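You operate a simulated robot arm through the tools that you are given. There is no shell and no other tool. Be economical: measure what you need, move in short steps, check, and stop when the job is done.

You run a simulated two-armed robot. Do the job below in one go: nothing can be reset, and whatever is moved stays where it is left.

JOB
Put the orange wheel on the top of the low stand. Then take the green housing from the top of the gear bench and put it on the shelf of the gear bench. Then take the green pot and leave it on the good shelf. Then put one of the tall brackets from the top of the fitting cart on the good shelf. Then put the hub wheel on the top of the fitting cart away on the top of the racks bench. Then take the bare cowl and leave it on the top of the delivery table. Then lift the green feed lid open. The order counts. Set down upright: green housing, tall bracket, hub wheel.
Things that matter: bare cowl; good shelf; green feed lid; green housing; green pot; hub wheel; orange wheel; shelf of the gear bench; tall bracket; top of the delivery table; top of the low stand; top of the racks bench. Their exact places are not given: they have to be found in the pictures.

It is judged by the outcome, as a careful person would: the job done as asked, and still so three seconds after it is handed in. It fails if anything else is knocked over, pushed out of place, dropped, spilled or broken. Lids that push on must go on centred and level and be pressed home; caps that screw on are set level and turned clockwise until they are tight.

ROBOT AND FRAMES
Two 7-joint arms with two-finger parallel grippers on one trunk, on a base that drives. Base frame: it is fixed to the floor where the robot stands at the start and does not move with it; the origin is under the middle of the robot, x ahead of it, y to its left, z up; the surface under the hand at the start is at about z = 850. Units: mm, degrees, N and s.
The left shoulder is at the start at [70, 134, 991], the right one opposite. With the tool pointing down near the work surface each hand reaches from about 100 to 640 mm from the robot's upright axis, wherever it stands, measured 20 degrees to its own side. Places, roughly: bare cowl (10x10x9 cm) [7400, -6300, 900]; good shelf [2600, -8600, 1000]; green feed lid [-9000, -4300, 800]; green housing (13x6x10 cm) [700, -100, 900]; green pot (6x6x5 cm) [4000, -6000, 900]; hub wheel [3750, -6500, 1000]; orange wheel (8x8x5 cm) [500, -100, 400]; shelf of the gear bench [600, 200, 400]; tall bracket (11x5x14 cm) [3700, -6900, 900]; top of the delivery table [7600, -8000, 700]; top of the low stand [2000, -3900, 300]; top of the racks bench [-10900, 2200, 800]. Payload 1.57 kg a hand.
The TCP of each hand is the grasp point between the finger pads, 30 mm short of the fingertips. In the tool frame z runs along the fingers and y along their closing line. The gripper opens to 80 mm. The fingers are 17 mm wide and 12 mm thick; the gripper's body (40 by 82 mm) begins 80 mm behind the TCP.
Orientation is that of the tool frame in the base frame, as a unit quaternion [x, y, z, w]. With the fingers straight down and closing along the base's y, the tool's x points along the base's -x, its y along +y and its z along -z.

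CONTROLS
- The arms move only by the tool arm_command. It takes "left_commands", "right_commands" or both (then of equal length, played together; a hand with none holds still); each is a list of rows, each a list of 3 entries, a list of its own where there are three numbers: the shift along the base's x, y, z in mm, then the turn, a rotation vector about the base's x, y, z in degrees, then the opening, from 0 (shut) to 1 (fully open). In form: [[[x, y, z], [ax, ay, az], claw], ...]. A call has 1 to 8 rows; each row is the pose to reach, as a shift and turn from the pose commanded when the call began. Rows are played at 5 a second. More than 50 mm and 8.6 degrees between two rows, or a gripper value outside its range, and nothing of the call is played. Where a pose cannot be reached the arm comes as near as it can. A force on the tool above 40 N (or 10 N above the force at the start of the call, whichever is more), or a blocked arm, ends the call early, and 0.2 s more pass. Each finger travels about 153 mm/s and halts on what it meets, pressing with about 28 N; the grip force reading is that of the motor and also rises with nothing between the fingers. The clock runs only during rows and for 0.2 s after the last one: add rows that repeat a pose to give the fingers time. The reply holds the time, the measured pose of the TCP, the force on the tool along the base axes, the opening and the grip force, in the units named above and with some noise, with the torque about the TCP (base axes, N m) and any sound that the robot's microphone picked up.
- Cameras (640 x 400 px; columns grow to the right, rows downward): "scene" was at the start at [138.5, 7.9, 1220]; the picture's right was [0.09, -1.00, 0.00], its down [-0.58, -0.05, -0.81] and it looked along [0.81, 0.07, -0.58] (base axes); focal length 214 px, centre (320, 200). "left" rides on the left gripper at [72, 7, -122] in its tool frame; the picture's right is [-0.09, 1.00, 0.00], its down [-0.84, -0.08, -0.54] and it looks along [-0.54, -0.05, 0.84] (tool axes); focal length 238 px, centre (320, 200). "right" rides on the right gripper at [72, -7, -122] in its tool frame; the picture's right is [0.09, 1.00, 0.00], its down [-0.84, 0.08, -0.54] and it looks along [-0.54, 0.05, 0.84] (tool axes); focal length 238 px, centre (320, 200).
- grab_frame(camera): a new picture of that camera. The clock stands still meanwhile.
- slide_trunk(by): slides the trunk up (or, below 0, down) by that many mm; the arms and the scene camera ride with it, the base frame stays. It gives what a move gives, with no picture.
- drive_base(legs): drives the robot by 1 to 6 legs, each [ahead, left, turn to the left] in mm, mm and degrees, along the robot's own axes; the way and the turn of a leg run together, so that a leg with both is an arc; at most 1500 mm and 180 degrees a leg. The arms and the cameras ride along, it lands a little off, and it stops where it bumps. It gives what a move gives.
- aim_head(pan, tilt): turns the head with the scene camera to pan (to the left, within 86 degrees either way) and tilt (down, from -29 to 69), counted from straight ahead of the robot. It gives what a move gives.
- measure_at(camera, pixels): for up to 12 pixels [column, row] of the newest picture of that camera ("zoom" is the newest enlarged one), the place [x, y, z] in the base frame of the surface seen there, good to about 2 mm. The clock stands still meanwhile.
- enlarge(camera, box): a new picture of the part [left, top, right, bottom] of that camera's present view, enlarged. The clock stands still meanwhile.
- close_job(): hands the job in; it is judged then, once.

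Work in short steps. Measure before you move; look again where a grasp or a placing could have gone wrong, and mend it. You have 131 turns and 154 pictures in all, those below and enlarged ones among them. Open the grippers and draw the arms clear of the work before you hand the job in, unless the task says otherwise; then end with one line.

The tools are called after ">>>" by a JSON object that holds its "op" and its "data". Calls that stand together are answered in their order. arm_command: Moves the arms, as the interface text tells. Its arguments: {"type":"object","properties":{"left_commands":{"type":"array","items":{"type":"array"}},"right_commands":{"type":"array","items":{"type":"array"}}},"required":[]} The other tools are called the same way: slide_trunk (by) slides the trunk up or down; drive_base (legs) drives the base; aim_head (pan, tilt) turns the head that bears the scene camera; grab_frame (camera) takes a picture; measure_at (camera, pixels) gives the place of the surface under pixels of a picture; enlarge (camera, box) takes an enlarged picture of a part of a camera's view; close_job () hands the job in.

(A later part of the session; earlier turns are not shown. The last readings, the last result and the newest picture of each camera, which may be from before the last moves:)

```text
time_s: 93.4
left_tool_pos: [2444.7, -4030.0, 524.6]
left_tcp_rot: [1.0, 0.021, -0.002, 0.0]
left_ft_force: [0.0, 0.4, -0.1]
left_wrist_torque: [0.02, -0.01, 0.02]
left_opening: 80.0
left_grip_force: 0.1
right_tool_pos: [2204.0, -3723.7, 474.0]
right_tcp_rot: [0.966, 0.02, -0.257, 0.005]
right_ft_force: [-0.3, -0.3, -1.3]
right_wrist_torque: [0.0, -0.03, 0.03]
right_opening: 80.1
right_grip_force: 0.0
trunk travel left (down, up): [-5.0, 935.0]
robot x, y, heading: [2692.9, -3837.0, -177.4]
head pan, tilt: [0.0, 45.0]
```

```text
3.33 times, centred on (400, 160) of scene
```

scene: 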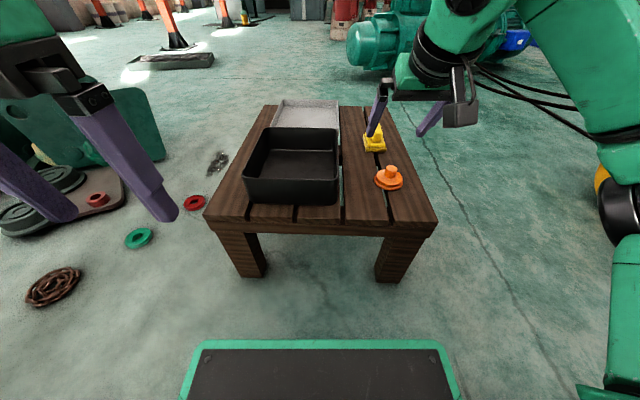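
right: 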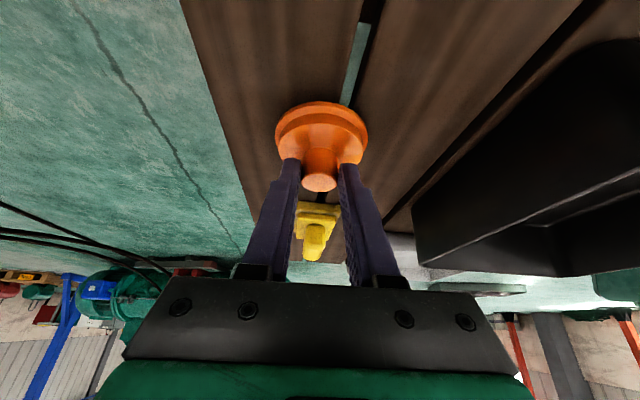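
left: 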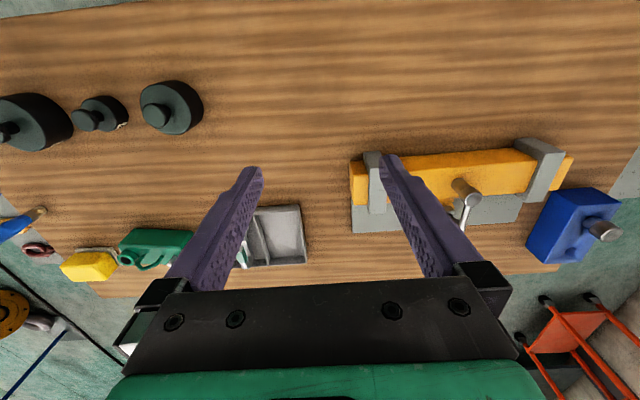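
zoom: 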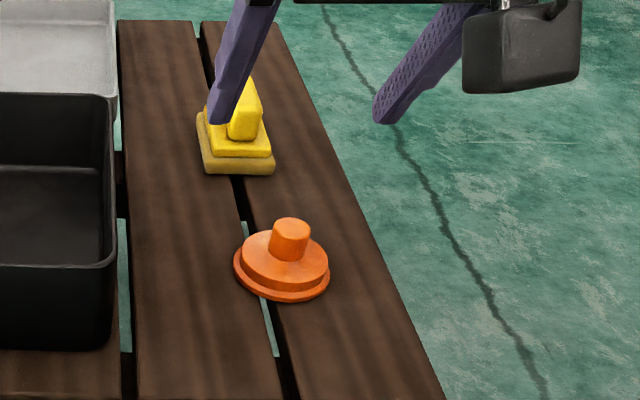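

Wheel sits flat on the stand. Raise the trunk and drive back north to approach the gear bench from its rear side, where the housing is closer.

>>> {"op": "slide_trunk", "data": {"by": 400}}

>>> {"op": "drive_base", "data": {"legs": [[-240, 0, 0], [0, 0, -92.3], [1237, 0, 0], [1237, 0, 0], [1237, 0, 0], [0, 0, 90]]}}

>>> {"op": "slide_trunk", "data": {"by": 165}}

>>> {"op": "aim_head", "data": {"pan": 0, "tilt": 20}}

>>> {"op": "grab_frame", "data": {"camera": "scene"}}

```text
time_s: 97.2
left_tool_pos: [2445.3, -4030.2, 926.5]
left_tcp_rot: [1.0, 0.021, -0.001, -0.001]
left_ft_force: [-0.6, -0.1, -0.3]
left_wrist_torque: [-0.01, 0.01, 0.01]
left_opening: 80.2
left_grip_force: 0.1
right_tool_pos: [2203.2, -3722.9, 873.9]
right_tcp_rot: [0.966, 0.019, -0.257, 0.004]
right_ft_force: [0.4, -0.9, 0.0]
right_wrist_torque: [0.0, 0.01, 0.01]
right_opening: 80.3
right_grip_force: 0.0
trunk travel left (down, up): [-405.0, 535.0]
robot x, y, heading: [2693.8, -3838.3, -177.5]
head pan, tilt: [0.0, 45.0]
```

```text
time_s: 124.4
left_tool_pos: [2626.0, -321.6, 925.2]
left_tcp_rot: [0.999, 0.04, -0.001, -0.001]
left_ft_force: [0.2, -0.3, -0.6]
left_wrist_torque: [0.0, -0.01, 0.0]
left_opening: 80.2
left_grip_force: 0.0
right_tool_pos: [2373.4, -23.9, 872.8]
right_tcp_rot: [0.966, 0.039, -0.256, 0.009]
right_ft_force: [0.3, -0.1, -0.3]
right_wrist_torque: [0.01, -0.02, 0.0]
right_opening: 79.9
right_grip_force: 0.0
trunk travel left (down, up): [-405.0, 535.0]
robot x, y, heading: [2872.7, -118.4, -175.3]
head pan, tilt: [0.0, 45.0]
```

```text
time_s: 126.3
left_tool_pos: [2626.2, -322.7, 1090.2]
left_tcp_rot: [0.999, 0.04, -0.001, 0.001]
left_ft_force: [-0.4, 0.2, -0.2]
left_wrist_torque: [0.0, 0.01, 0.02]
left_opening: 79.7
left_grip_force: 0.1
right_tool_pos: [2373.2, -24.9, 1039.0]
right_tcp_rot: [0.966, 0.038, -0.257, 0.009]
right_ft_force: [-0.2, -0.7, -0.7]
right_wrist_torque: [0.0, -0.02, -0.01]
right_opening: 79.9
right_grip_force: 0.0
trunk travel left (down, up): [-570.0, 370.0]
robot x, y, heading: [2870.5, -119.9, -175.4]
head pan, tilt: [0.0, 45.0]
```

```text
time_s: 127.2
left_tool_pos: [2624.6, -323.1, 1091.0]
left_tcp_rot: [0.999, 0.041, 0.0, 0.0]
left_ft_force: [-0.6, 0.5, 0.2]
left_wrist_torque: [-0.01, 0.01, -0.02]
left_opening: 79.9
left_grip_force: 0.2
right_tool_pos: [2372.7, -23.8, 1039.7]
right_tcp_rot: [0.966, 0.039, -0.257, 0.01]
right_ft_force: [-1.1, -0.1, -0.2]
right_wrist_torque: [0.02, 0.0, 0.02]
right_opening: 80.0
right_grip_force: 0.0
trunk travel left (down, up): [-570.0, 370.0]
robot x, y, heading: [2870.6, -118.3, -175.7]
head pan, tilt: [0.0, 20.0]
```

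```text
125 pictures are left
```

scene: 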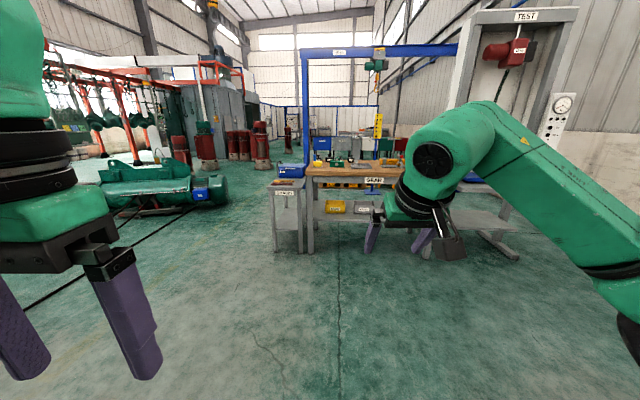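

Path clear. Drive close to the rear of the bench and look.

>>> {"op": "drive_base", "data": {"legs": [[700, 0, -4.5], [800, 0, 0]]}}

>>> {"op": "aim_head", "data": {"pan": 0, "tilt": 40}}

>>> {"op": "grab_frame", "data": {"camera": "scene"}}

```text
time_s: 134.8
left_tool_pos: [1140.1, -366.6, 1091.0]
left_tcp_rot: [1.0, 0.015, -0.001, 0.0]
left_ft_force: [0.0, -0.2, 0.4]
left_wrist_torque: [0.01, -0.01, 0.02]
left_opening: 79.9
left_grip_force: 0.1
right_tool_pos: [901.3, -56.9, 1039.5]
right_tcp_rot: [0.966, 0.014, -0.257, 0.002]
right_ft_force: [-0.1, -0.5, -0.2]
right_wrist_torque: [0.05, 0.0, 0.03]
right_opening: 80.1
right_grip_force: 0.1
trunk travel left (down, up): [-570.0, 370.0]
robot x, y, heading: [1388.7, -178.6, -178.1]
head pan, tilt: [0.0, 20.0]
```

```text
time_s: 135.7
left_tool_pos: [1139.9, -368.2, 1091.4]
left_tcp_rot: [1.0, 0.015, -0.001, 0.0]
left_ft_force: [0.3, 0.2, -0.1]
left_wrist_torque: [0.0, -0.01, -0.03]
left_opening: 79.8
left_grip_force: 0.0
right_tool_pos: [902.5, -57.1, 1038.3]
right_tcp_rot: [0.966, 0.014, -0.258, 0.003]
right_ft_force: [-0.5, 0.6, 1.0]
right_wrist_torque: [0.02, 0.02, 0.02]
right_opening: 80.0
right_grip_force: 0.1
trunk travel left (down, up): [-570.0, 370.0]
robot x, y, heading: [1394.9, -180.7, -178.5]
head pan, tilt: [0.0, 40.0]
```

```text
124 pictures are left
```

scene: 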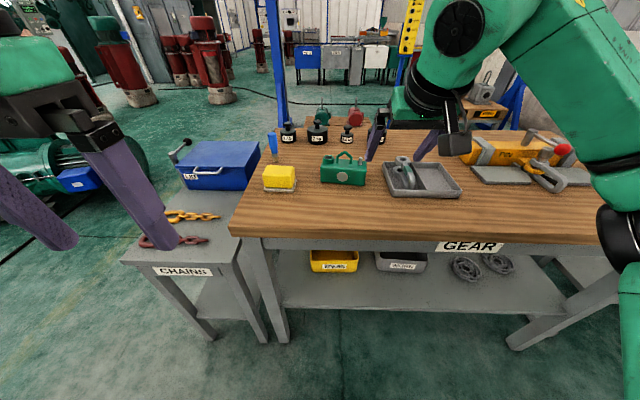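

>>> {"op": "enlarge", "data": {"camera": "scene", "box": [240, 130, 400, 230]}}

>>> {"op": "measure_at", "data": {"camera": "scene", "pixels": [[350, 235], [320, 180], [364, 184], [343, 155], [343, 175], [350, 290], [420, 310], [330, 262], [300, 304], [480, 280], [420, 240], [395, 195]]}}

```text
4.00 times, centred on (320, 180) of scene
```

zoom: 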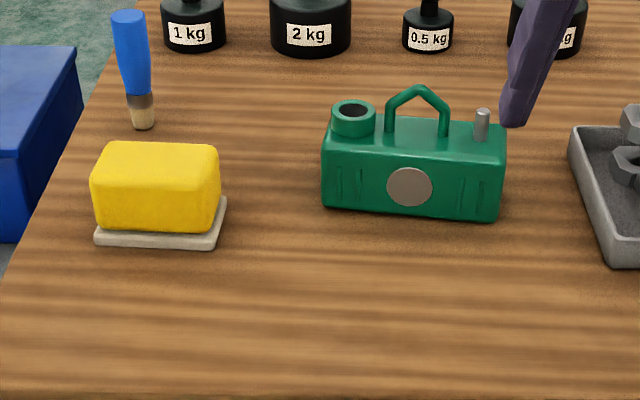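

```text
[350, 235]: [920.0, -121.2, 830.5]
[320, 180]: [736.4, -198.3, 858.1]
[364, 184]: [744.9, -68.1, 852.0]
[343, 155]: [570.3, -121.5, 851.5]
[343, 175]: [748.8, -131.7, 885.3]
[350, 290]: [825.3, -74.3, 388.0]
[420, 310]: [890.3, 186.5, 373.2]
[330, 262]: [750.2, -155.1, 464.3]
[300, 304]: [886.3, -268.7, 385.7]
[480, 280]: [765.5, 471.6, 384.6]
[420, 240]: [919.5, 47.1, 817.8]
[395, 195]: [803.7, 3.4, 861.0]
```

Housing body: x 690–748, y -198…-68, top handle above z≈900. I'll step closer, straighten the right hand, then yaw it 90° to close along x.

>>> {"op": "drive_base", "data": {"legs": [[140, 60, -1.5]]}}

>>> {"op": "arm_command", "data": {"right_commands": [[[0, 0, 10], [0, -7.5, 0], 1], [[0, 0, 20], [0, -15, 0], 1], [[0, 0, 30], [0, -22.5, 0], 1], [[0, 0, 40], [0, -30, 0], 1], [[0, 0, 40], [0, -30, 0], 1]]}}

>>> {"op": "arm_command", "data": {"right_commands": [[[0, 0, 0], [0, 0, 8.4], 1], [[0, 0, 0], [0, 0, 16.8], 1], [[0, 0, 0], [0, 0, 25.2], 1], [[0, 0, 0], [0, 0, 33.6], 1], [[0, 0, 0], [0, 0, 42], 1], [[0, 0, 0], [0, 0, 50.4], 1], [[0, 0, 0], [0, 0, 58.8], 1], [[0, 0, 0], [0, 0, 67.2], 1]]}}

```text
time_s: 137.0
left_tool_pos: [995.3, -421.6, 1091.2]
left_tcp_rot: [1.0, -0.001, -0.001, 0.0]
left_ft_force: [0.3, -0.5, -0.2]
left_wrist_torque: [0.0, -0.05, -0.02]
left_opening: 80.2
left_grip_force: 0.0
right_tool_pos: [768.4, -105.3, 1040.2]
right_tcp_rot: [0.966, -0.001, -0.258, -0.001]
right_ft_force: [-0.8, 0.1, -0.3]
right_wrist_torque: [0.01, -0.02, -0.02]
right_opening: 80.1
right_grip_force: 0.1
trunk travel left (down, up): [-570.0, 370.0]
robot x, y, heading: [1256.8, -241.0, -180.2]
head pan, tilt: [0.0, 40.0]
```

```text
time_s: 138.2
left_tool_pos: [994.6, -421.3, 1090.7]
left_tcp_rot: [1.0, 0.001, -0.001, 0.0]
left_ft_force: [-0.4, 0.0, -0.3]
left_wrist_torque: [-0.03, 0.03, 0.01]
left_opening: 79.8
left_grip_force: 0.1
right_tool_pos: [767.8, -104.0, 1079.5]
right_tcp_rot: [1.0, 0.0, 0.0, 0.0]
right_ft_force: [0.2, -0.1, -0.2]
right_wrist_torque: [-0.04, -0.03, -0.03]
right_opening: 79.8
right_grip_force: 0.0
trunk travel left (down, up): [-570.0, 370.0]
robot x, y, heading: [1255.6, -243.6, 180.1]
head pan, tilt: [0.0, 40.0]
```

```text
time_s: 140.0
left_tool_pos: [994.2, -422.6, 1091.2]
left_tcp_rot: [1.0, 0.0, -0.002, -0.001]
left_ft_force: [0.5, 0.0, 0.5]
left_wrist_torque: [0.0, -0.04, -0.02]
left_opening: 79.6
left_grip_force: 0.1
right_tool_pos: [932.7, -191.6, 1004.8]
right_tcp_rot: [0.835, 0.551, -0.002, 0.0]
right_ft_force: [-0.4, -0.7, 0.1]
right_wrist_torque: [0.05, 0.01, 0.0]
right_opening: 79.9
right_grip_force: 0.1
right hand out of reach, approached as far as the arm can: row 2, 3, 4, 5, 6, 7, 8
trunk travel left (down, up): [-570.0, 370.0]
robot x, y, heading: [1247.9, -240.7, 179.9]
head pan, tilt: [0.0, 40.0]
```

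The arm drew back while yawing left. I undo that yaw and will try the other direction at lower height.

>>> {"op": "arm_command", "data": {"right_commands": [[[0, 0, 0], [0, 0, -8.4], 1], [[0, 0, 0], [0, 0, -16.8], 1], [[0, 0, 0], [0, 0, -25.2], 1], [[0, 0, 0], [0, 0, -33.6], 1], [[0, 0, 0], [0, 0, -42], 1], [[0, 0, 0], [0, 0, -50.4], 1], [[0, 0, 0], [0, 0, -58.8], 1], [[0, 0, 0], [0, 0, -67.2], 1]]}}

>>> {"op": "arm_command", "data": {"right_commands": [[[0, 0, -20], [0, 0, -8.4], 1], [[0, 0, -20], [0, 0, -16.8], 1], [[0, 0, -20], [0, 0, -25.2], 1], [[0, 0, -20], [0, 0, -33.6], 1], [[0, 0, -20], [0, 0, -42], 1], [[0, 0, -20], [0, 0, -50.4], 1], [[0, 0, -20], [0, 0, -58.8], 1], [[0, 0, -20], [0, 0, -67.2], 1]]}}

```text
time_s: 141.8
left_tool_pos: [994.9, -423.0, 1091.7]
left_tcp_rot: [1.0, 0.0, 0.0, 0.0]
left_ft_force: [0.2, 0.1, 0.2]
left_wrist_torque: [0.01, -0.01, 0.01]
left_opening: 79.8
left_grip_force: 0.0
right_tool_pos: [931.5, -202.6, 1003.1]
right_tcp_rot: [1.0, -0.001, 0.001, -0.001]
right_ft_force: [0.5, 0.1, 0.0]
right_wrist_torque: [0.0, -0.04, 0.03]
right_opening: 80.1
right_grip_force: 0.0
trunk travel left (down, up): [-570.0, 370.0]
robot x, y, heading: [1250.9, -239.8, -180.1]
head pan, tilt: [0.0, 40.0]
```

```text
time_s: 143.6
left_tool_pos: [995.6, -422.5, 1090.7]
left_tcp_rot: [1.0, 0.0, 0.0, 0.001]
left_ft_force: [-0.8, -0.9, -0.3]
left_wrist_torque: [0.03, -0.04, -0.02]
left_opening: 79.8
left_grip_force: 0.0
right_tool_pos: [931.5, -203.3, 984.1]
right_tcp_rot: [0.832, -0.554, 0.001, -0.001]
right_ft_force: [0.5, -0.1, -0.1]
right_wrist_torque: [0.03, 0.01, 0.01]
right_opening: 79.9
right_grip_force: 0.0
trunk travel left (down, up): [-570.0, 370.0]
robot x, y, heading: [1249.9, -238.4, -180.0]
head pan, tilt: [0.0, 40.0]
```

The other direction works. Finish the yaw and move above the housing at z≈1005.

>>> {"op": "arm_command", "data": {"right_commands": [[[-40, 10, 20], [0, 0, -7.6], 1], [[-80, 25, 22], [0, 0, -15.2], 1], [[-120, 40, 22], [0, 0, -22.8], 1], [[-165, 55, 22], [0, 0, -22.8], 1], [[-212, 70, 22], [0, 0, -22.8], 1], [[-212, 70, 22], [0, 0, -22.8], 1]]}}

>>> {"op": "grab_frame", "data": {"camera": "right"}}

>>> {"op": "enlarge", "data": {"camera": "scene", "box": [240, 100, 440, 225]}}

```text
time_s: 145.0
left_tool_pos: [995.8, -421.6, 1090.4]
left_tcp_rot: [1.0, -0.001, -0.002, 0.0]
left_ft_force: [0.4, 0.4, 1.0]
left_wrist_torque: [0.0, 0.02, 0.03]
left_opening: 80.2
left_grip_force: 0.0
right_tool_pos: [716.6, -133.3, 1007.7]
right_tcp_rot: [-0.707, 0.707, -0.001, -0.001]
right_ft_force: [0.1, 1.0, 0.5]
right_wrist_torque: [0.0, -0.02, 0.03]
right_opening: 80.2
right_grip_force: 0.1
trunk travel left (down, up): [-570.0, 370.0]
robot x, y, heading: [1251.6, -241.4, 179.9]
head pan, tilt: [0.0, 40.0]
```

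```text
122 pictures are left
```

right: 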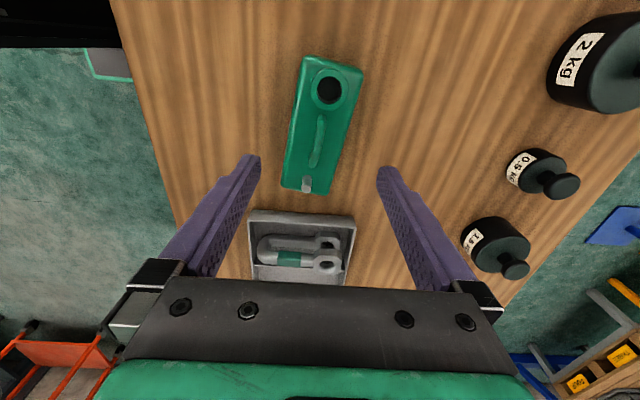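

```text
3.20 times, centred on (340, 162) of scene
```

zoom: 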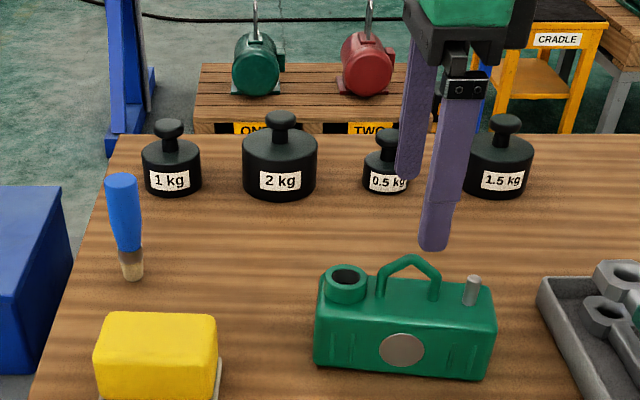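

>>> {"op": "measure_at", "data": {"camera": "right", "pixels": [[304, 60], [358, 68], [283, 186], [330, 192], [318, 135], [322, 118], [313, 163], [307, 183], [328, 72]]}}

```text
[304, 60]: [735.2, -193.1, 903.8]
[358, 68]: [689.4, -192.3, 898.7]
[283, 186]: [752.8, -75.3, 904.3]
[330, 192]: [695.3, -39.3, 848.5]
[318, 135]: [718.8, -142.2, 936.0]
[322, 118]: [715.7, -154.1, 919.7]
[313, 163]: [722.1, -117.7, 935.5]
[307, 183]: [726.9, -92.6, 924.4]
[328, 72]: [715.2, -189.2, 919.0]
```

The housing is yawed about -8.5°; centre ≈(719,-134), body top 903, handle 936. Align and descend to TCP z≈886.

>>> {"op": "arm_command", "data": {"right_commands": [[[2, -1, -15], [0, 0, -4.5], 1], [[2, -1, -35], [0, 0, -8.5], 1], [[2, -1, -70], [0, 0, -8.5], 1], [[2, -1, -100], [0, 0, -8.5], 1], [[2, -1, -121], [0, 0, -8.5], 1], [[2, -1, -121], [0, 0, -8.5], 1]]}}

>>> {"op": "grab_frame", "data": {"camera": "right"}}

```text
time_s: 146.4
left_tool_pos: [995.5, -421.4, 1090.9]
left_tcp_rot: [1.0, 0.0, 0.0, -0.001]
left_ft_force: [0.2, -0.6, -0.3]
left_wrist_torque: [0.01, -0.01, 0.01]
left_opening: 80.1
left_grip_force: 0.0
right_tool_pos: [722.3, -133.4, 886.2]
right_tcp_rot: [-0.653, 0.757, 0.0, 0.0]
right_ft_force: [0.7, -0.2, 0.0]
right_wrist_torque: [-0.05, -0.04, -0.03]
right_opening: 79.9
right_grip_force: 0.1
trunk travel left (down, up): [-570.0, 370.0]
robot x, y, heading: [1250.4, -242.1, 179.9]
head pan, tilt: [0.0, 40.0]
```

```text
120 pictures are left
```

right: 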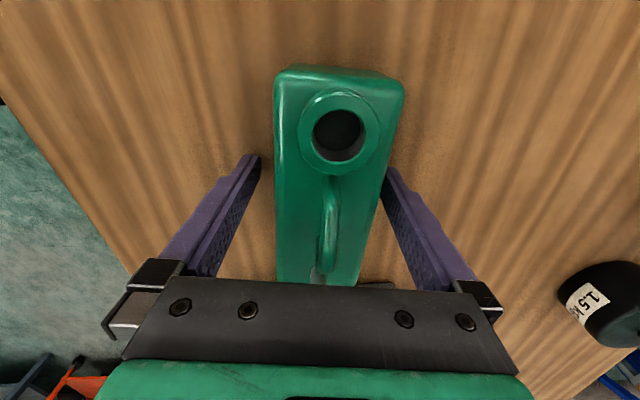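

Straddling well. Close and lift 30 mm.

>>> {"op": "arm_command", "data": {"right_commands": [[[-2, 0, 0], [0, 0, 0], 0.7], [[-2, 0, 0], [0, 0, 0], 0.4], [[-2, 0, 0], [0, 0, 0], 0], [[-2, 0, 0], [0, 0, 0], 0], [[-2, 0, 15], [0, 0, 0], 0], [[-2, 0, 40], [0, 0, 0], 0], [[-2, 0, 80], [0, 0, 0], 0]]}}

>>> {"op": "grab_frame", "data": {"camera": "scene"}}

```text
time_s: 148.0
left_tool_pos: [995.9, -423.2, 1091.0]
left_tcp_rot: [1.0, 0.0, 0.0, 0.0]
left_ft_force: [0.0, -1.0, 0.3]
left_wrist_torque: [0.0, 0.02, 0.02]
left_opening: 80.0
left_grip_force: 0.1
right_tool_pos: [720.5, -132.4, 967.2]
right_tcp_rot: [-0.653, 0.757, -0.002, 0.0]
right_ft_force: [-0.9, 0.5, -5.2]
right_wrist_torque: [0.02, -0.01, 0.01]
right_opening: 56.1
right_grip_force: 27.8
trunk travel left (down, up): [-570.0, 370.0]
robot x, y, heading: [1252.0, -239.7, -180.2]
head pan, tilt: [0.0, 40.0]
```

```text
119 pictures are left
```

scene: 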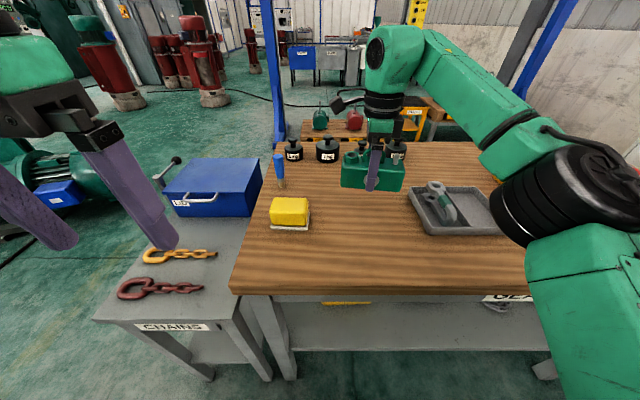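

Lifted upright (5 N). Back out, then lower the trunk to shelf height and check.

>>> {"op": "measure_at", "data": {"camera": "scene", "pixels": [[170, 318], [240, 290], [110, 315]]}}

>>> {"op": "drive_base", "data": {"legs": [[-420, 0, 0]]}}

>>> {"op": "slide_trunk", "data": {"by": -400}}

>>> {"op": "slide_trunk", "data": {"by": -100}}

>>> {"op": "aim_head", "data": {"pan": 0, "tilt": 25}}

>>> {"op": "grab_frame", "data": {"camera": "scene"}}

```text
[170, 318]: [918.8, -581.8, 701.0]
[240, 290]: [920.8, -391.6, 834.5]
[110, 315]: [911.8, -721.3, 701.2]
```

```text
time_s: 150.6
left_tool_pos: [1409.9, -420.9, 1090.7]
left_tcp_rot: [1.0, 0.001, -0.002, 0.0]
left_ft_force: [0.2, -1.0, 0.4]
left_wrist_torque: [-0.01, 0.02, 0.01]
left_opening: 79.7
left_grip_force: 0.1
right_tool_pos: [1134.1, -131.6, 967.3]
right_tcp_rot: [-0.652, 0.758, -0.002, 0.0]
right_ft_force: [-0.3, 1.0, -5.7]
right_wrist_torque: [0.01, -0.02, -0.01]
right_opening: 56.0
right_grip_force: 28.4
trunk travel left (down, up): [-570.0, 370.0]
robot x, y, heading: [1667.3, -246.0, 179.8]
head pan, tilt: [0.0, 40.0]
```

```text
time_s: 154.4
left_tool_pos: [1409.2, -421.7, 690.7]
left_tcp_rot: [1.0, -0.002, -0.001, 0.0]
left_ft_force: [-0.1, -0.3, 0.8]
left_wrist_torque: [0.01, -0.01, 0.02]
left_opening: 79.9
left_grip_force: 0.0
right_tool_pos: [1134.6, -131.6, 567.5]
right_tcp_rot: [-0.652, 0.758, -0.001, 0.0]
right_ft_force: [0.0, 0.1, -4.7]
right_wrist_torque: [0.0, -0.01, 0.01]
right_opening: 55.8
right_grip_force: 27.5
trunk travel left (down, up): [-170.0, 770.0]
robot x, y, heading: [1668.1, -242.7, 179.8]
head pan, tilt: [0.0, 40.0]
```

```text
time_s: 155.8
left_tool_pos: [1409.2, -421.7, 592.1]
left_tcp_rot: [1.0, -0.001, 0.0, 0.0]
left_ft_force: [-0.2, -0.7, 0.4]
left_wrist_torque: [0.0, 0.03, -0.02]
left_opening: 80.0
left_grip_force: 0.1
right_tool_pos: [1134.3, -132.5, 465.6]
right_tcp_rot: [-0.652, 0.758, -0.001, -0.001]
right_ft_force: [-0.2, -1.4, -5.0]
right_wrist_torque: [-0.02, 0.04, 0.0]
right_opening: 55.9
right_grip_force: 27.9
trunk travel left (down, up): [-70.0, 870.0]
robot x, y, heading: [1664.8, -246.7, 180.0]
head pan, tilt: [0.0, 40.0]
```

```text
time_s: 156.5
left_tool_pos: [1409.0, -421.5, 590.3]
left_tcp_rot: [1.0, -0.002, -0.001, 0.0]
left_ft_force: [-0.3, -0.1, -0.4]
left_wrist_torque: [0.01, 0.0, 0.0]
left_opening: 80.2
left_grip_force: 0.1
right_tool_pos: [1133.1, -132.4, 466.7]
right_tcp_rot: [-0.652, 0.758, -0.001, 0.0]
right_ft_force: [0.1, -0.6, -4.3]
right_wrist_torque: [-0.03, 0.03, -0.01]
right_opening: 55.5
right_grip_force: 27.8
trunk travel left (down, up): [-70.0, 870.0]
robot x, y, heading: [1664.5, -241.0, 179.9]
head pan, tilt: [0.0, 25.0]
```

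```text
118 pictures are left
```

scene: 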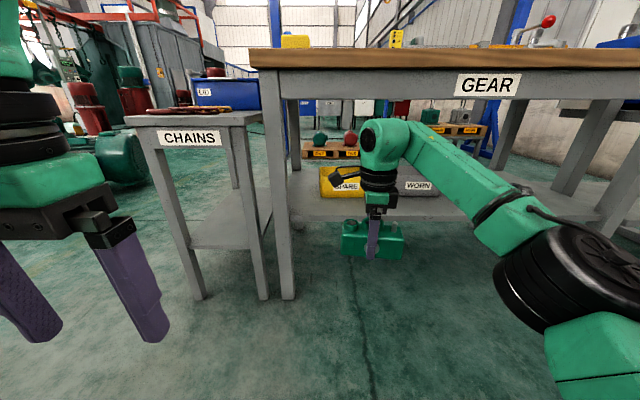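

>>> {"op": "measure_at", "data": {"camera": "scene", "pixels": [[400, 96], [395, 124], [425, 125], [470, 160], [350, 225], [345, 190], [420, 190], [285, 180], [330, 215], [375, 170]]}}

```text
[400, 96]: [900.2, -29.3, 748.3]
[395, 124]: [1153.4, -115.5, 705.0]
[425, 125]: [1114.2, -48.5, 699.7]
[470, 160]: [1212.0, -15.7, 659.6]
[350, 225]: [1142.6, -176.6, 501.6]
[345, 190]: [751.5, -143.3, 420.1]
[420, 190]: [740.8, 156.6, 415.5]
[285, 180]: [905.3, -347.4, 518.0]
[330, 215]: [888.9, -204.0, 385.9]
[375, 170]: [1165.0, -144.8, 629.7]
```

Wrist top 705 vs apron 748; housing base ≈432 vs shelf 387. Lower 20 more and drive in 308.

>>> {"op": "slide_trunk", "data": {"by": -20}}

>>> {"op": "drive_base", "data": {"legs": [[305, 0, 0]]}}

>>> {"op": "grab_frame", "data": {"camera": "right"}}

>>> {"op": "grab_frame", "data": {"camera": "scene"}}

```text
time_s: 157.2
left_tool_pos: [1410.5, -422.8, 570.8]
left_tcp_rot: [1.0, -0.001, 0.0, 0.0]
left_ft_force: [0.3, -0.6, -1.3]
left_wrist_torque: [-0.04, 0.01, -0.01]
left_opening: 79.8
left_grip_force: 0.0
right_tool_pos: [1134.4, -131.2, 447.0]
right_tcp_rot: [-0.652, 0.758, -0.001, -0.001]
right_ft_force: [-0.4, 0.5, -5.1]
right_wrist_torque: [-0.02, 0.02, 0.0]
right_opening: 55.8
right_grip_force: 28.0
trunk travel left (down, up): [-50.0, 890.0]
robot x, y, heading: [1666.2, -241.4, 179.8]
head pan, tilt: [0.0, 25.0]
```

```text
time_s: 159.2
left_tool_pos: [1112.2, -422.0, 570.9]
left_tcp_rot: [1.0, 0.001, -0.001, 0.0]
left_ft_force: [0.5, 1.0, -0.2]
left_wrist_torque: [0.02, -0.01, 0.01]
left_opening: 79.8
left_grip_force: 0.0
right_tool_pos: [836.4, -134.5, 447.7]
right_tcp_rot: [-0.653, 0.757, 0.0, 0.0]
right_ft_force: [-0.4, -0.7, -4.9]
right_wrist_torque: [-0.03, -0.02, 0.01]
right_opening: 55.9
right_grip_force: 28.0
trunk travel left (down, up): [-50.0, 890.0]
robot x, y, heading: [1366.0, -240.7, -180.0]
head pan, tilt: [0.0, 25.0]
```

```text
117 pictures are left
```

right: 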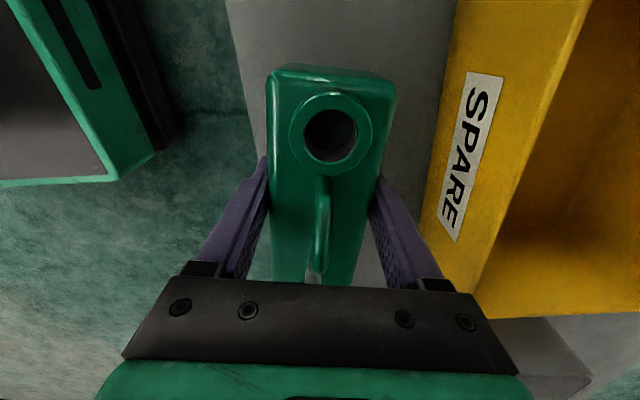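

```text
116 pictures are left
```

scene: 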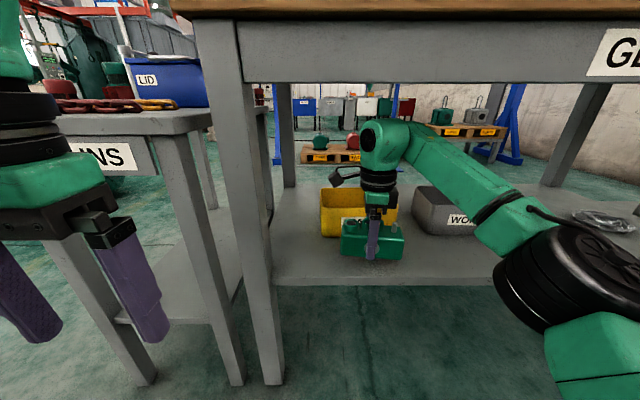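

Shift 10 mm further in and lower to contact (~-25 mm).

>>> {"op": "arm_command", "data": {"right_commands": [[[-5, 0, -5], [0, 0, 0], 0], [[-10, 0, -12], [0, 0, 0], 0], [[-10, 0, -18], [0, 0, 0], 0], [[-10, 0, -22], [0, 0, 0], 0], [[-10, 0, -25], [0, 0, 0], 0]]}}

```text
time_s: 160.4
left_tool_pos: [1113.5, -422.5, 570.7]
left_tcp_rot: [1.0, 0.001, 0.0, -0.001]
left_ft_force: [0.0, -0.7, -0.2]
left_wrist_torque: [-0.03, -0.02, 0.02]
left_opening: 79.9
left_grip_force: 0.1
right_tool_pos: [826.8, -132.5, 422.4]
right_tcp_rot: [-0.653, 0.757, -0.002, 0.0]
right_ft_force: [0.3, -0.5, -4.8]
right_wrist_torque: [0.0, -0.02, 0.01]
right_opening: 55.7
right_grip_force: 27.5
trunk travel left (down, up): [-50.0, 890.0]
robot x, y, heading: [1372.1, -244.2, -179.8]
head pan, tilt: [0.0, 25.0]
```

>>> {"op": "arm_command", "data": {"right_commands": [[[0, 0, -1], [0, 0, 0], 0], [[0, 0, -2], [0, 0, 0], 0], [[0, 0, -3], [0, 0, 0], 0]]}}

```text
time_s: 161.2
left_tool_pos: [1112.8, -423.9, 571.3]
left_tcp_rot: [1.0, 0.001, -0.001, -0.001]
left_ft_force: [-0.4, -1.0, -0.2]
left_wrist_torque: [-0.03, 0.04, -0.02]
left_opening: 79.8
left_grip_force: 0.1
right_tool_pos: [829.1, -133.2, 419.7]
right_tcp_rot: [-0.653, 0.757, -0.001, -0.002]
right_ft_force: [-5.3, 1.4, 6.7]
right_wrist_torque: [0.74, -0.29, 0.34]
right_opening: 55.9
right_grip_force: 27.9
trunk travel left (down, up): [-50.0, 890.0]
robot x, y, heading: [1368.3, -241.6, -180.1]
head pan, tilt: [0.0, 25.0]
```

Contact. Open, rise 45, slide out along +y (the apron limits height), then back away.

>>> {"op": "arm_command", "data": {"right_commands": [[[0, 0, 0], [0, 0, 0], 0.8], [[0, 0, 1], [0, 0, 0], 0.95], [[0, 0, 15], [0, 0, 0], 0.95], [[0, 0, 45], [0, 0, 0], 0.95], [[0, 30, 48], [0, 0, 0], 0.95], [[6, 70, 48], [0, 0, 0], 0.95], [[12, 110, 48], [0, 0, 0], 0.95], [[18, 150, 48], [0, 0, 0], 0.95]]}}

>>> {"op": "grab_frame", "data": {"camera": "scene"}}

```text
time_s: 163.0
left_tool_pos: [1112.1, -423.4, 571.3]
left_tcp_rot: [1.0, 0.001, -0.001, 0.0]
left_ft_force: [0.2, -0.3, -1.6]
left_wrist_torque: [-0.01, -0.03, -0.01]
left_opening: 79.8
left_grip_force: 0.0
right_tool_pos: [844.2, 16.1, 464.2]
right_tcp_rot: [-0.654, 0.757, -0.001, 0.0]
right_ft_force: [-0.1, -0.2, 0.3]
right_wrist_torque: [0.04, 0.05, -0.02]
right_opening: 75.7
right_grip_force: 0.2
trunk travel left (down, up): [-50.0, 890.0]
robot x, y, heading: [1370.1, -243.7, -180.0]
head pan, tilt: [0.0, 25.0]
```

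```text
115 pictures are left
```

scene: 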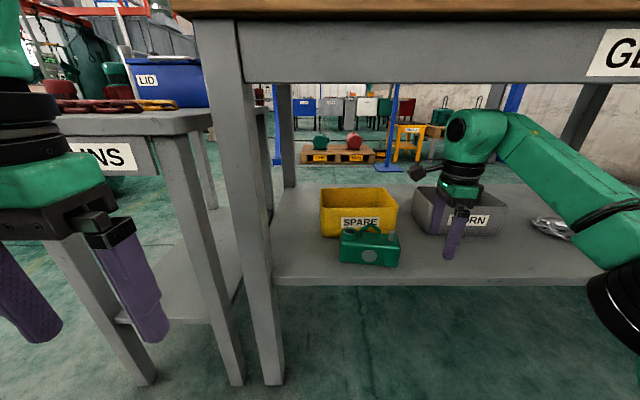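

Housing stands upright on the shelf. Back off, raise, and drive south to survey the pot/cart area.

>>> {"op": "drive_base", "data": {"legs": [[-500, 0, 0]]}}

>>> {"op": "slide_trunk", "data": {"by": 400}}

>>> {"op": "slide_trunk", "data": {"by": 115}}

>>> {"op": "drive_base", "data": {"legs": [[0, 0, 123.4], [1000, 0, 0], [925, 0, -33.4], [850, 0, 0], [850, 0, 0]]}}

>>> {"op": "aim_head", "data": {"pan": 15, "tilt": 15}}

>>> {"op": "grab_frame", "data": {"camera": "scene"}}

```text
time_s: 166.0
left_tool_pos: [1613.8, -422.9, 571.5]
left_tcp_rot: [1.0, 0.0, -0.001, 0.0]
left_ft_force: [-0.4, 0.3, -0.1]
left_wrist_torque: [0.03, 0.0, 0.0]
left_opening: 80.4
left_grip_force: 0.1
right_tool_pos: [1345.3, 17.3, 463.8]
right_tcp_rot: [-0.653, 0.757, -0.001, 0.0]
right_ft_force: [0.7, 0.5, 0.3]
right_wrist_torque: [0.02, 0.02, 0.02]
right_opening: 76.1
right_grip_force: 0.0
trunk travel left (down, up): [-50.0, 890.0]
robot x, y, heading: [1870.8, -240.6, -179.8]
head pan, tilt: [0.0, 25.0]
```

```text
time_s: 169.8
left_tool_pos: [1612.7, -422.7, 972.1]
left_tcp_rot: [1.0, 0.0, -0.001, 0.0]
left_ft_force: [0.8, -0.2, 0.1]
left_wrist_torque: [0.01, 0.01, 0.01]
left_opening: 80.1
left_grip_force: 0.1
right_tool_pos: [1345.5, 18.0, 864.1]
right_tcp_rot: [-0.653, 0.757, -0.001, 0.0]
right_ft_force: [-0.2, -0.3, 0.4]
right_wrist_torque: [0.0, -0.02, 0.04]
right_opening: 76.2
right_grip_force: 0.0
trunk travel left (down, up): [-450.0, 490.0]
robot x, y, heading: [1870.5, -242.0, -179.8]
head pan, tilt: [0.0, 25.0]
```

```text
time_s: 171.3
left_tool_pos: [1612.4, -422.1, 1086.7]
left_tcp_rot: [1.0, -0.001, 0.0, -0.001]
left_ft_force: [-0.9, 0.2, 0.3]
left_wrist_torque: [-0.03, 0.0, 0.01]
left_opening: 80.1
left_grip_force: 0.1
right_tool_pos: [1345.2, 17.3, 977.4]
right_tcp_rot: [-0.653, 0.757, -0.002, 0.0]
right_ft_force: [0.9, 0.6, 0.1]
right_wrist_torque: [-0.02, 0.01, -0.02]
right_opening: 76.1
right_grip_force: 0.1
trunk travel left (down, up): [-565.0, 375.0]
robot x, y, heading: [1871.8, -242.5, -179.8]
head pan, tilt: [0.0, 25.0]
```

```text
time_s: 187.0
left_tool_pos: [2810.1, -2309.2, 1088.4]
left_tcp_rot: [0.713, 0.701, -0.005, 0.003]
left_ft_force: [-0.3, 0.0, 0.9]
left_wrist_torque: [0.01, 0.04, -0.01]
left_opening: 80.2
left_grip_force: 0.1
right_tool_pos: [2365.3, -2563.7, 987.3]
right_tcp_rot: [0.997, -0.08, 0.001, -0.009]
right_ft_force: [-0.2, 32.5, 16.9]
right_wrist_torque: [0.42, -0.02, 0.02]
right_opening: 46.0
right_grip_force: 0.0
trunk travel left (down, up): [-565.0, 375.0]
robot x, y, heading: [2634.5, -2061.4, -90.7]
head pan, tilt: [0.0, 25.0]
stopped in leg 4: the force on the tool passed its limit at 54 N (the readings are from after the stop); the commanded pose is now the measured one
```

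```text
time_s: 187.8
left_tool_pos: [2809.7, -2307.6, 1089.2]
left_tcp_rot: [0.712, 0.702, -0.005, 0.004]
left_ft_force: [0.7, -0.4, -0.2]
left_wrist_torque: [-0.01, 0.01, 0.0]
left_opening: 79.9
left_grip_force: 0.1
right_tool_pos: [2365.5, -2562.2, 987.6]
right_tcp_rot: [0.997, -0.081, 0.001, -0.008]
right_ft_force: [-2.4, 32.9, 26.6]
right_wrist_torque: [0.05, 0.03, -0.02]
right_opening: 47.6
right_grip_force: 0.0
trunk travel left (down, up): [-565.0, 375.0]
robot x, y, heading: [2632.3, -2059.5, -90.8]
head pan, tilt: [15.0, 15.0]
```

```text
114 pictures are left
```

scene: 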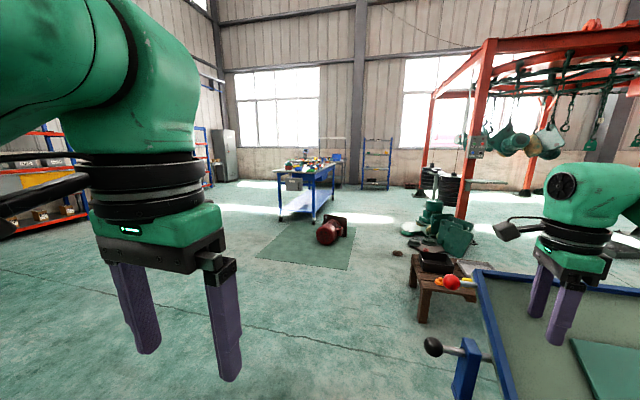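

The right hand touched the board stand. Back off straight and inspect.

>>> {"op": "drive_base", "data": {"legs": [[-250, 0, 0]]}}

>>> {"op": "aim_head", "data": {"pan": -15, "tilt": 25}}

>>> {"op": "grab_frame", "data": {"camera": "scene"}}

```text
time_s: 189.6
left_tool_pos: [2812.7, -2076.2, 1085.6]
left_tcp_rot: [0.713, 0.701, -0.001, 0.001]
left_ft_force: [0.2, 0.4, -0.2]
left_wrist_torque: [0.01, 0.01, 0.03]
left_opening: 80.2
left_grip_force: 0.0
right_tool_pos: [2368.5, -2329.8, 980.8]
right_tcp_rot: [0.997, -0.081, 0.001, -0.011]
right_ft_force: [-0.4, -0.4, -0.4]
right_wrist_torque: [-0.02, 0.01, 0.01]
right_opening: 75.9
right_grip_force: 0.1
trunk travel left (down, up): [-565.0, 375.0]
robot x, y, heading: [2636.3, -1814.7, -90.8]
head pan, tilt: [15.0, 15.0]
```

```text
time_s: 190.5
left_tool_pos: [2811.0, -2075.0, 1085.9]
left_tcp_rot: [0.713, 0.701, 0.0, 0.001]
left_ft_force: [-1.1, -0.1, 0.1]
left_wrist_torque: [0.03, -0.01, 0.0]
left_opening: 79.8
left_grip_force: 0.1
right_tool_pos: [2367.6, -2330.9, 978.6]
right_tcp_rot: [0.997, -0.081, 0.001, -0.011]
right_ft_force: [-0.7, -0.1, 0.5]
right_wrist_torque: [-0.01, 0.0, 0.02]
right_opening: 76.1
right_grip_force: 0.1
trunk travel left (down, up): [-565.0, 375.0]
robot x, y, heading: [2638.4, -1817.2, -90.9]
head pan, tilt: [-15.0, 25.0]
```

```text
113 pictures are left
```

scene: 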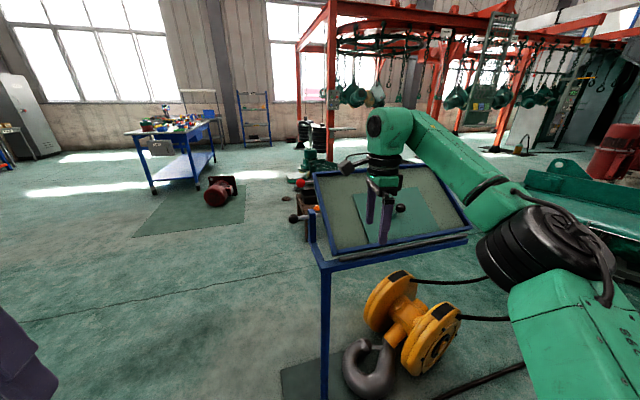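

The board frame stands as before; no visible displacement. I shift 500 mm east and continue south.

>>> {"op": "drive_base", "data": {"legs": [[0, 550, 0], [900, 0, 0], [900, 0, 0]]}}

>>> {"op": "aim_head", "data": {"pan": 10, "tilt": 18}}

>>> {"op": "grab_frame", "data": {"camera": "scene"}}

```text
time_s: 202.3
left_tool_pos: [3344.0, -3864.8, 1086.0]
left_tcp_rot: [0.71, 0.705, 0.0, 0.0]
left_ft_force: [-0.1, -0.5, -0.1]
left_wrist_torque: [-0.02, -0.04, 0.01]
left_opening: 79.9
left_grip_force: 0.1
right_tool_pos: [2900.0, -4124.4, 980.2]
right_tcp_rot: [0.997, -0.077, 0.001, -0.012]
right_ft_force: [0.5, 0.3, -0.2]
right_wrist_torque: [0.01, 0.0, 0.0]
right_opening: 75.8
right_grip_force: 0.1
trunk travel left (down, up): [-565.0, 375.0]
robot x, y, heading: [3169.2, -3607.9, -90.5]
head pan, tilt: [-15.0, 25.0]
```

```text
time_s: 203.2
left_tool_pos: [3342.4, -3865.4, 1085.5]
left_tcp_rot: [0.71, 0.704, -0.001, 0.001]
left_ft_force: [-0.5, 0.0, -0.7]
left_wrist_torque: [-0.01, -0.01, -0.01]
left_opening: 80.0
left_grip_force: 0.0
right_tool_pos: [2900.0, -4124.2, 979.5]
right_tcp_rot: [0.997, -0.078, 0.002, -0.011]
right_ft_force: [-0.5, -0.1, -0.4]
right_wrist_torque: [0.02, 0.02, 0.05]
right_opening: 75.9
right_grip_force: 0.0
trunk travel left (down, up): [-565.0, 375.0]
robot x, y, heading: [3167.3, -3605.9, -90.5]
head pan, tilt: [10.0, 18.0]
```

```text
112 pictures are left
```

scene: 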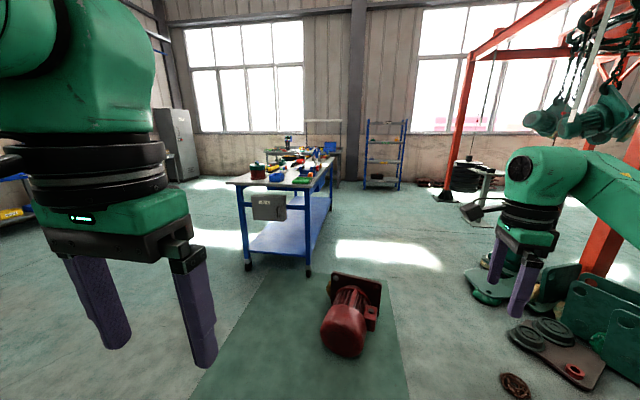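

>>> {"op": "enlarge", "data": {"camera": "scene", "box": [220, 110, 420, 235]}}

>>> {"op": "measure_at", "data": {"camera": "scene", "pixels": [[230, 184], [315, 190], [330, 160], [345, 345], [365, 280], [308, 270], [248, 268], [330, 210], [385, 185], [385, 143], [330, 320], [257, 170]]}}

```text
3.20 times, centred on (320, 172) of scene
```

zoom: 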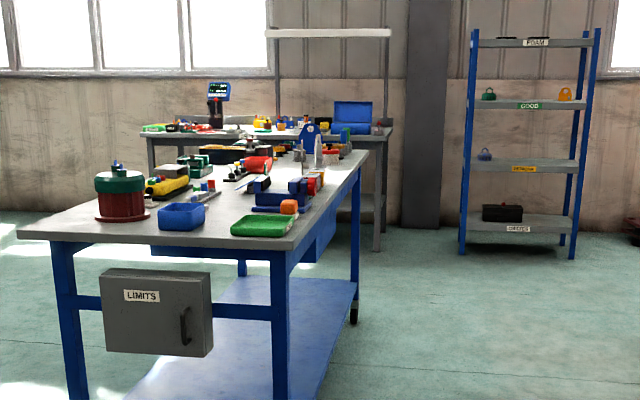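

```text
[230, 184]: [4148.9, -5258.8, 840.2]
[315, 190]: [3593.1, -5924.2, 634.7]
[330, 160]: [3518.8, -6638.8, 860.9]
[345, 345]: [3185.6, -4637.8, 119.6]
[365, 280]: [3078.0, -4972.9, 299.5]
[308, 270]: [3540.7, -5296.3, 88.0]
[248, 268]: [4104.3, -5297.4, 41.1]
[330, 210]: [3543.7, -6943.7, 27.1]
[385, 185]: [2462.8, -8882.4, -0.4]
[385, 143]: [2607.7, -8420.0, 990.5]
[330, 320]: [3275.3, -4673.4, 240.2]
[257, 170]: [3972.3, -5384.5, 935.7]
```

The blue table is the fitting cart (x 3530–4150, y from -5260); the GOOD shelf is on the blue rack behind. Look left to check the aisle on its east side.

>>> {"op": "aim_head", "data": {"pan": 62, "tilt": 15}}

>>> {"op": "grab_frame", "data": {"camera": "scene"}}

```text
time_s: 204.4
left_tool_pos: [3342.7, -3865.9, 1084.9]
left_tcp_rot: [0.71, 0.704, 0.0, 0.001]
left_ft_force: [-0.6, 0.2, 0.2]
left_wrist_torque: [-0.01, -0.01, -0.02]
left_opening: 79.8
left_grip_force: 0.1
right_tool_pos: [2900.2, -4124.2, 979.5]
right_tcp_rot: [0.997, -0.078, 0.001, -0.012]
right_ft_force: [-0.3, 0.0, 0.8]
right_wrist_torque: [0.01, 0.02, -0.03]
right_opening: 76.0
right_grip_force: 0.0
trunk travel left (down, up): [-565.0, 375.0]
robot x, y, heading: [3164.0, -3610.3, -90.5]
head pan, tilt: [62.0, 15.0]
```

```text
110 pictures are left
```

scene: 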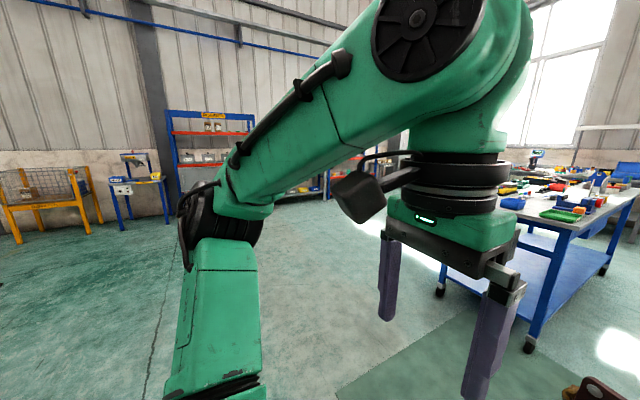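

>>> {"op": "drive_base", "data": {"legs": [[0, 0, 57], [900, 0, 0], [950, 0, 0], [0, 0, -57], [1330, 0, 0], [0, 0, -90]]}}

>>> {"op": "aim_head", "data": {"pan": 0, "tilt": 30}}

>>> {"op": "grab_frame", "data": {"camera": "scene"}}

```text
time_s: 229.1
left_tool_pos: [4589.9, -6138.4, 1085.8]
left_tcp_rot: [0.999, 0.033, -0.002, 0.0]
left_ft_force: [0.5, -0.2, -0.1]
left_wrist_torque: [0.04, 0.02, 0.01]
left_opening: 80.0
left_grip_force: 0.1
right_tool_pos: [4299.7, -5717.1, 980.8]
right_tcp_rot: [-0.678, 0.735, -0.009, 0.008]
right_ft_force: [-1.2, -0.8, -0.6]
right_wrist_torque: [-0.03, 0.0, 0.02]
right_opening: 76.4
right_grip_force: 0.1
trunk travel left (down, up): [-565.0, 375.0]
robot x, y, heading: [4833.2, -5941.8, -175.9]
head pan, tilt: [62.0, 15.0]
```

```text
time_s: 230.4
left_tool_pos: [4588.8, -6140.6, 1086.4]
left_tcp_rot: [0.999, 0.033, -0.002, 0.0]
left_ft_force: [1.0, 0.6, -1.0]
left_wrist_torque: [0.01, -0.02, -0.02]
left_opening: 80.0
left_grip_force: 0.0
right_tool_pos: [4298.5, -5718.7, 981.0]
right_tcp_rot: [-0.678, 0.735, -0.008, 0.008]
right_ft_force: [0.0, -0.4, -1.0]
right_wrist_torque: [-0.05, -0.03, 0.02]
right_opening: 76.2
right_grip_force: 0.2
trunk travel left (down, up): [-565.0, 375.0]
robot x, y, heading: [4833.1, -5941.5, -175.9]
head pan, tilt: [0.0, 30.0]
```

```text
109 pictures are left
```

scene: 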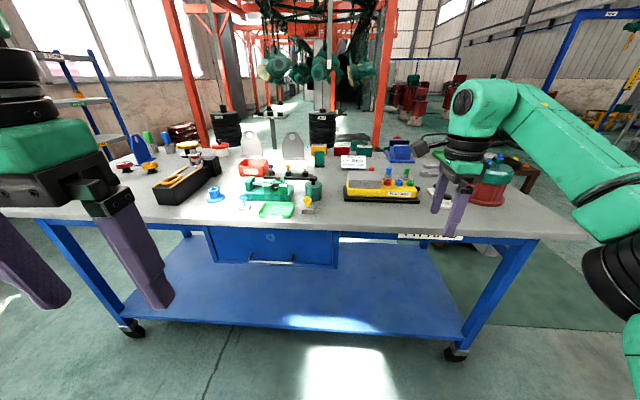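

>>> {"op": "enlarge", "data": {"camera": "scene", "box": [220, 120, 380, 220]}}

>>> {"op": "enlarge", "data": {"camera": "scene", "box": [100, 110, 260, 210]}}

>>> {"op": "enlarge", "data": {"camera": "scene", "box": [330, 120, 530, 240]}}

>>> {"op": "measure_at", "data": {"camera": "scene", "pixels": [[314, 183], [268, 190], [276, 210], [293, 160], [236, 155], [144, 148], [307, 203], [215, 193], [319, 155], [290, 170]]}}

```text
4.00 times, centred on (300, 170) of scene
```

zoom: 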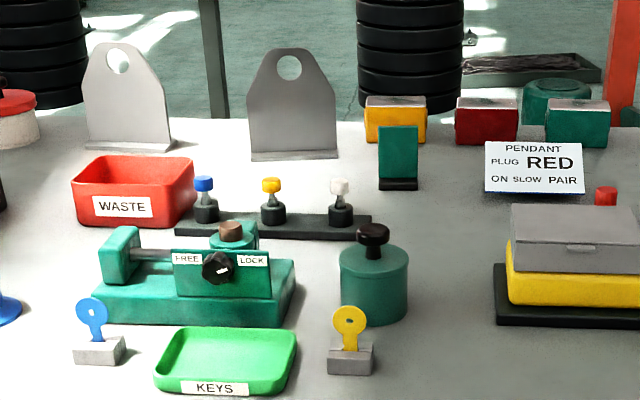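

```text
4.00 times, centred on (180, 160) of scene
```

zoom: 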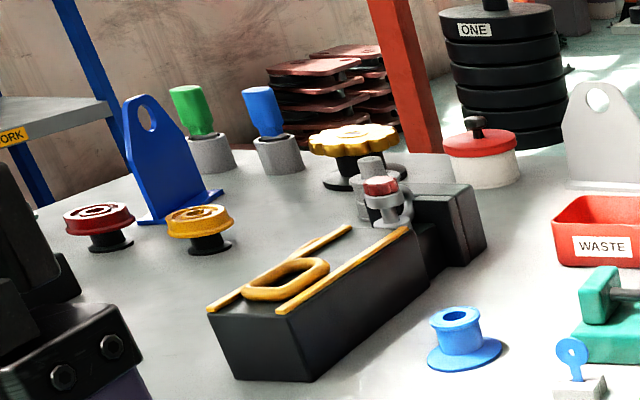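

```text
3.20 times, centred on (430, 180) of scene
```

zoom: 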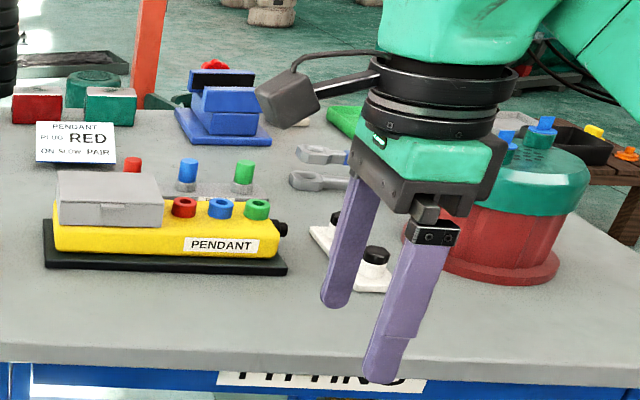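

```text
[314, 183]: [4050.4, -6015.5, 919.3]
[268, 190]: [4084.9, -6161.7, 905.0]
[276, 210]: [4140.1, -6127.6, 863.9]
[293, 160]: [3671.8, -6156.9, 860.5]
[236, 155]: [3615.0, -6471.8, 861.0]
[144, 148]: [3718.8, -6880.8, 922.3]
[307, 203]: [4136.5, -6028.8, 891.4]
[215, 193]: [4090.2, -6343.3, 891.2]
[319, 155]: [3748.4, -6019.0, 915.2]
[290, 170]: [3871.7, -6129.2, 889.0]
```

Green pot: cylinder with dark knob at about (4045,-6012). The blue bracket is at (3719,-6881). Raise the trunk 100 for clearance, drive close, and look down at everything.

>>> {"op": "slide_trunk", "data": {"by": 100}}

>>> {"op": "drive_base", "data": {"legs": [[0, -40, -4], [335, 0, 0]]}}

>>> {"op": "aim_head", "data": {"pan": 15, "tilt": 50}}

>>> {"op": "grab_frame", "data": {"camera": "scene"}}

```text
time_s: 231.7
left_tool_pos: [4588.9, -6139.1, 1186.4]
left_tcp_rot: [0.999, 0.033, -0.001, 0.0]
left_ft_force: [-0.5, 0.0, 0.3]
left_wrist_torque: [0.01, 0.01, 0.02]
left_opening: 80.1
left_grip_force: 0.0
right_tool_pos: [4299.1, -5717.3, 1080.7]
right_tcp_rot: [-0.678, 0.735, -0.008, 0.007]
right_ft_force: [-0.6, 0.3, -1.1]
right_wrist_torque: [-0.03, 0.01, -0.01]
right_opening: 76.1
right_grip_force: 0.0
trunk travel left (down, up): [-665.0, 275.0]
robot x, y, heading: [4835.7, -5943.3, -176.0]
head pan, tilt: [0.0, 30.0]
```

```text
time_s: 234.4
left_tool_pos: [4228.2, -6077.7, 1185.9]
left_tcp_rot: [1.0, -0.009, -0.001, 0.0]
left_ft_force: [-0.1, 0.0, -0.6]
left_wrist_torque: [0.01, -0.01, 0.02]
left_opening: 80.0
left_grip_force: 0.0
right_tool_pos: [3971.9, -5632.1, 1080.6]
right_tcp_rot: [-0.647, 0.762, -0.009, 0.007]
right_ft_force: [-0.2, 0.4, 0.7]
right_wrist_torque: [0.02, -0.04, 0.01]
right_opening: 76.1
right_grip_force: 0.2
trunk travel left (down, up): [-665.0, 275.0]
robot x, y, heading: [4489.3, -5898.9, 179.0]
head pan, tilt: [0.0, 30.0]
```

```text
time_s: 235.3
left_tool_pos: [4226.7, -6077.5, 1187.3]
left_tcp_rot: [1.0, -0.008, -0.002, 0.0]
left_ft_force: [0.6, 0.0, 0.5]
left_wrist_torque: [-0.02, -0.05, 0.0]
left_opening: 79.9
left_grip_force: 0.0
right_tool_pos: [3971.7, -5633.4, 1080.6]
right_tcp_rot: [-0.647, 0.762, -0.009, 0.008]
right_ft_force: [-0.3, -0.3, 0.8]
right_wrist_torque: [-0.03, 0.0, 0.01]
right_opening: 75.9
right_grip_force: 0.0
trunk travel left (down, up): [-665.0, 275.0]
robot x, y, heading: [4486.3, -5899.4, 179.3]
head pan, tilt: [15.0, 50.0]
```

```text
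105 pictures are left
```

scene: 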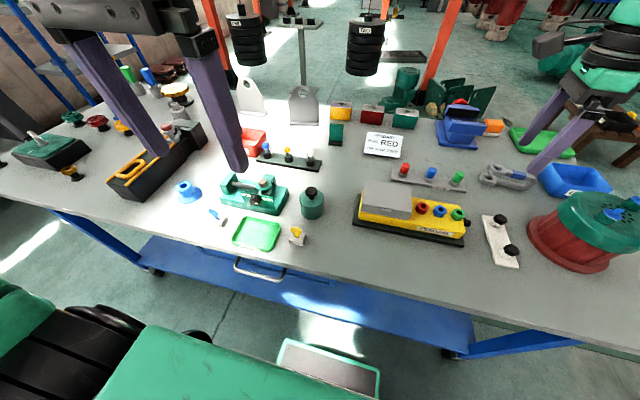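

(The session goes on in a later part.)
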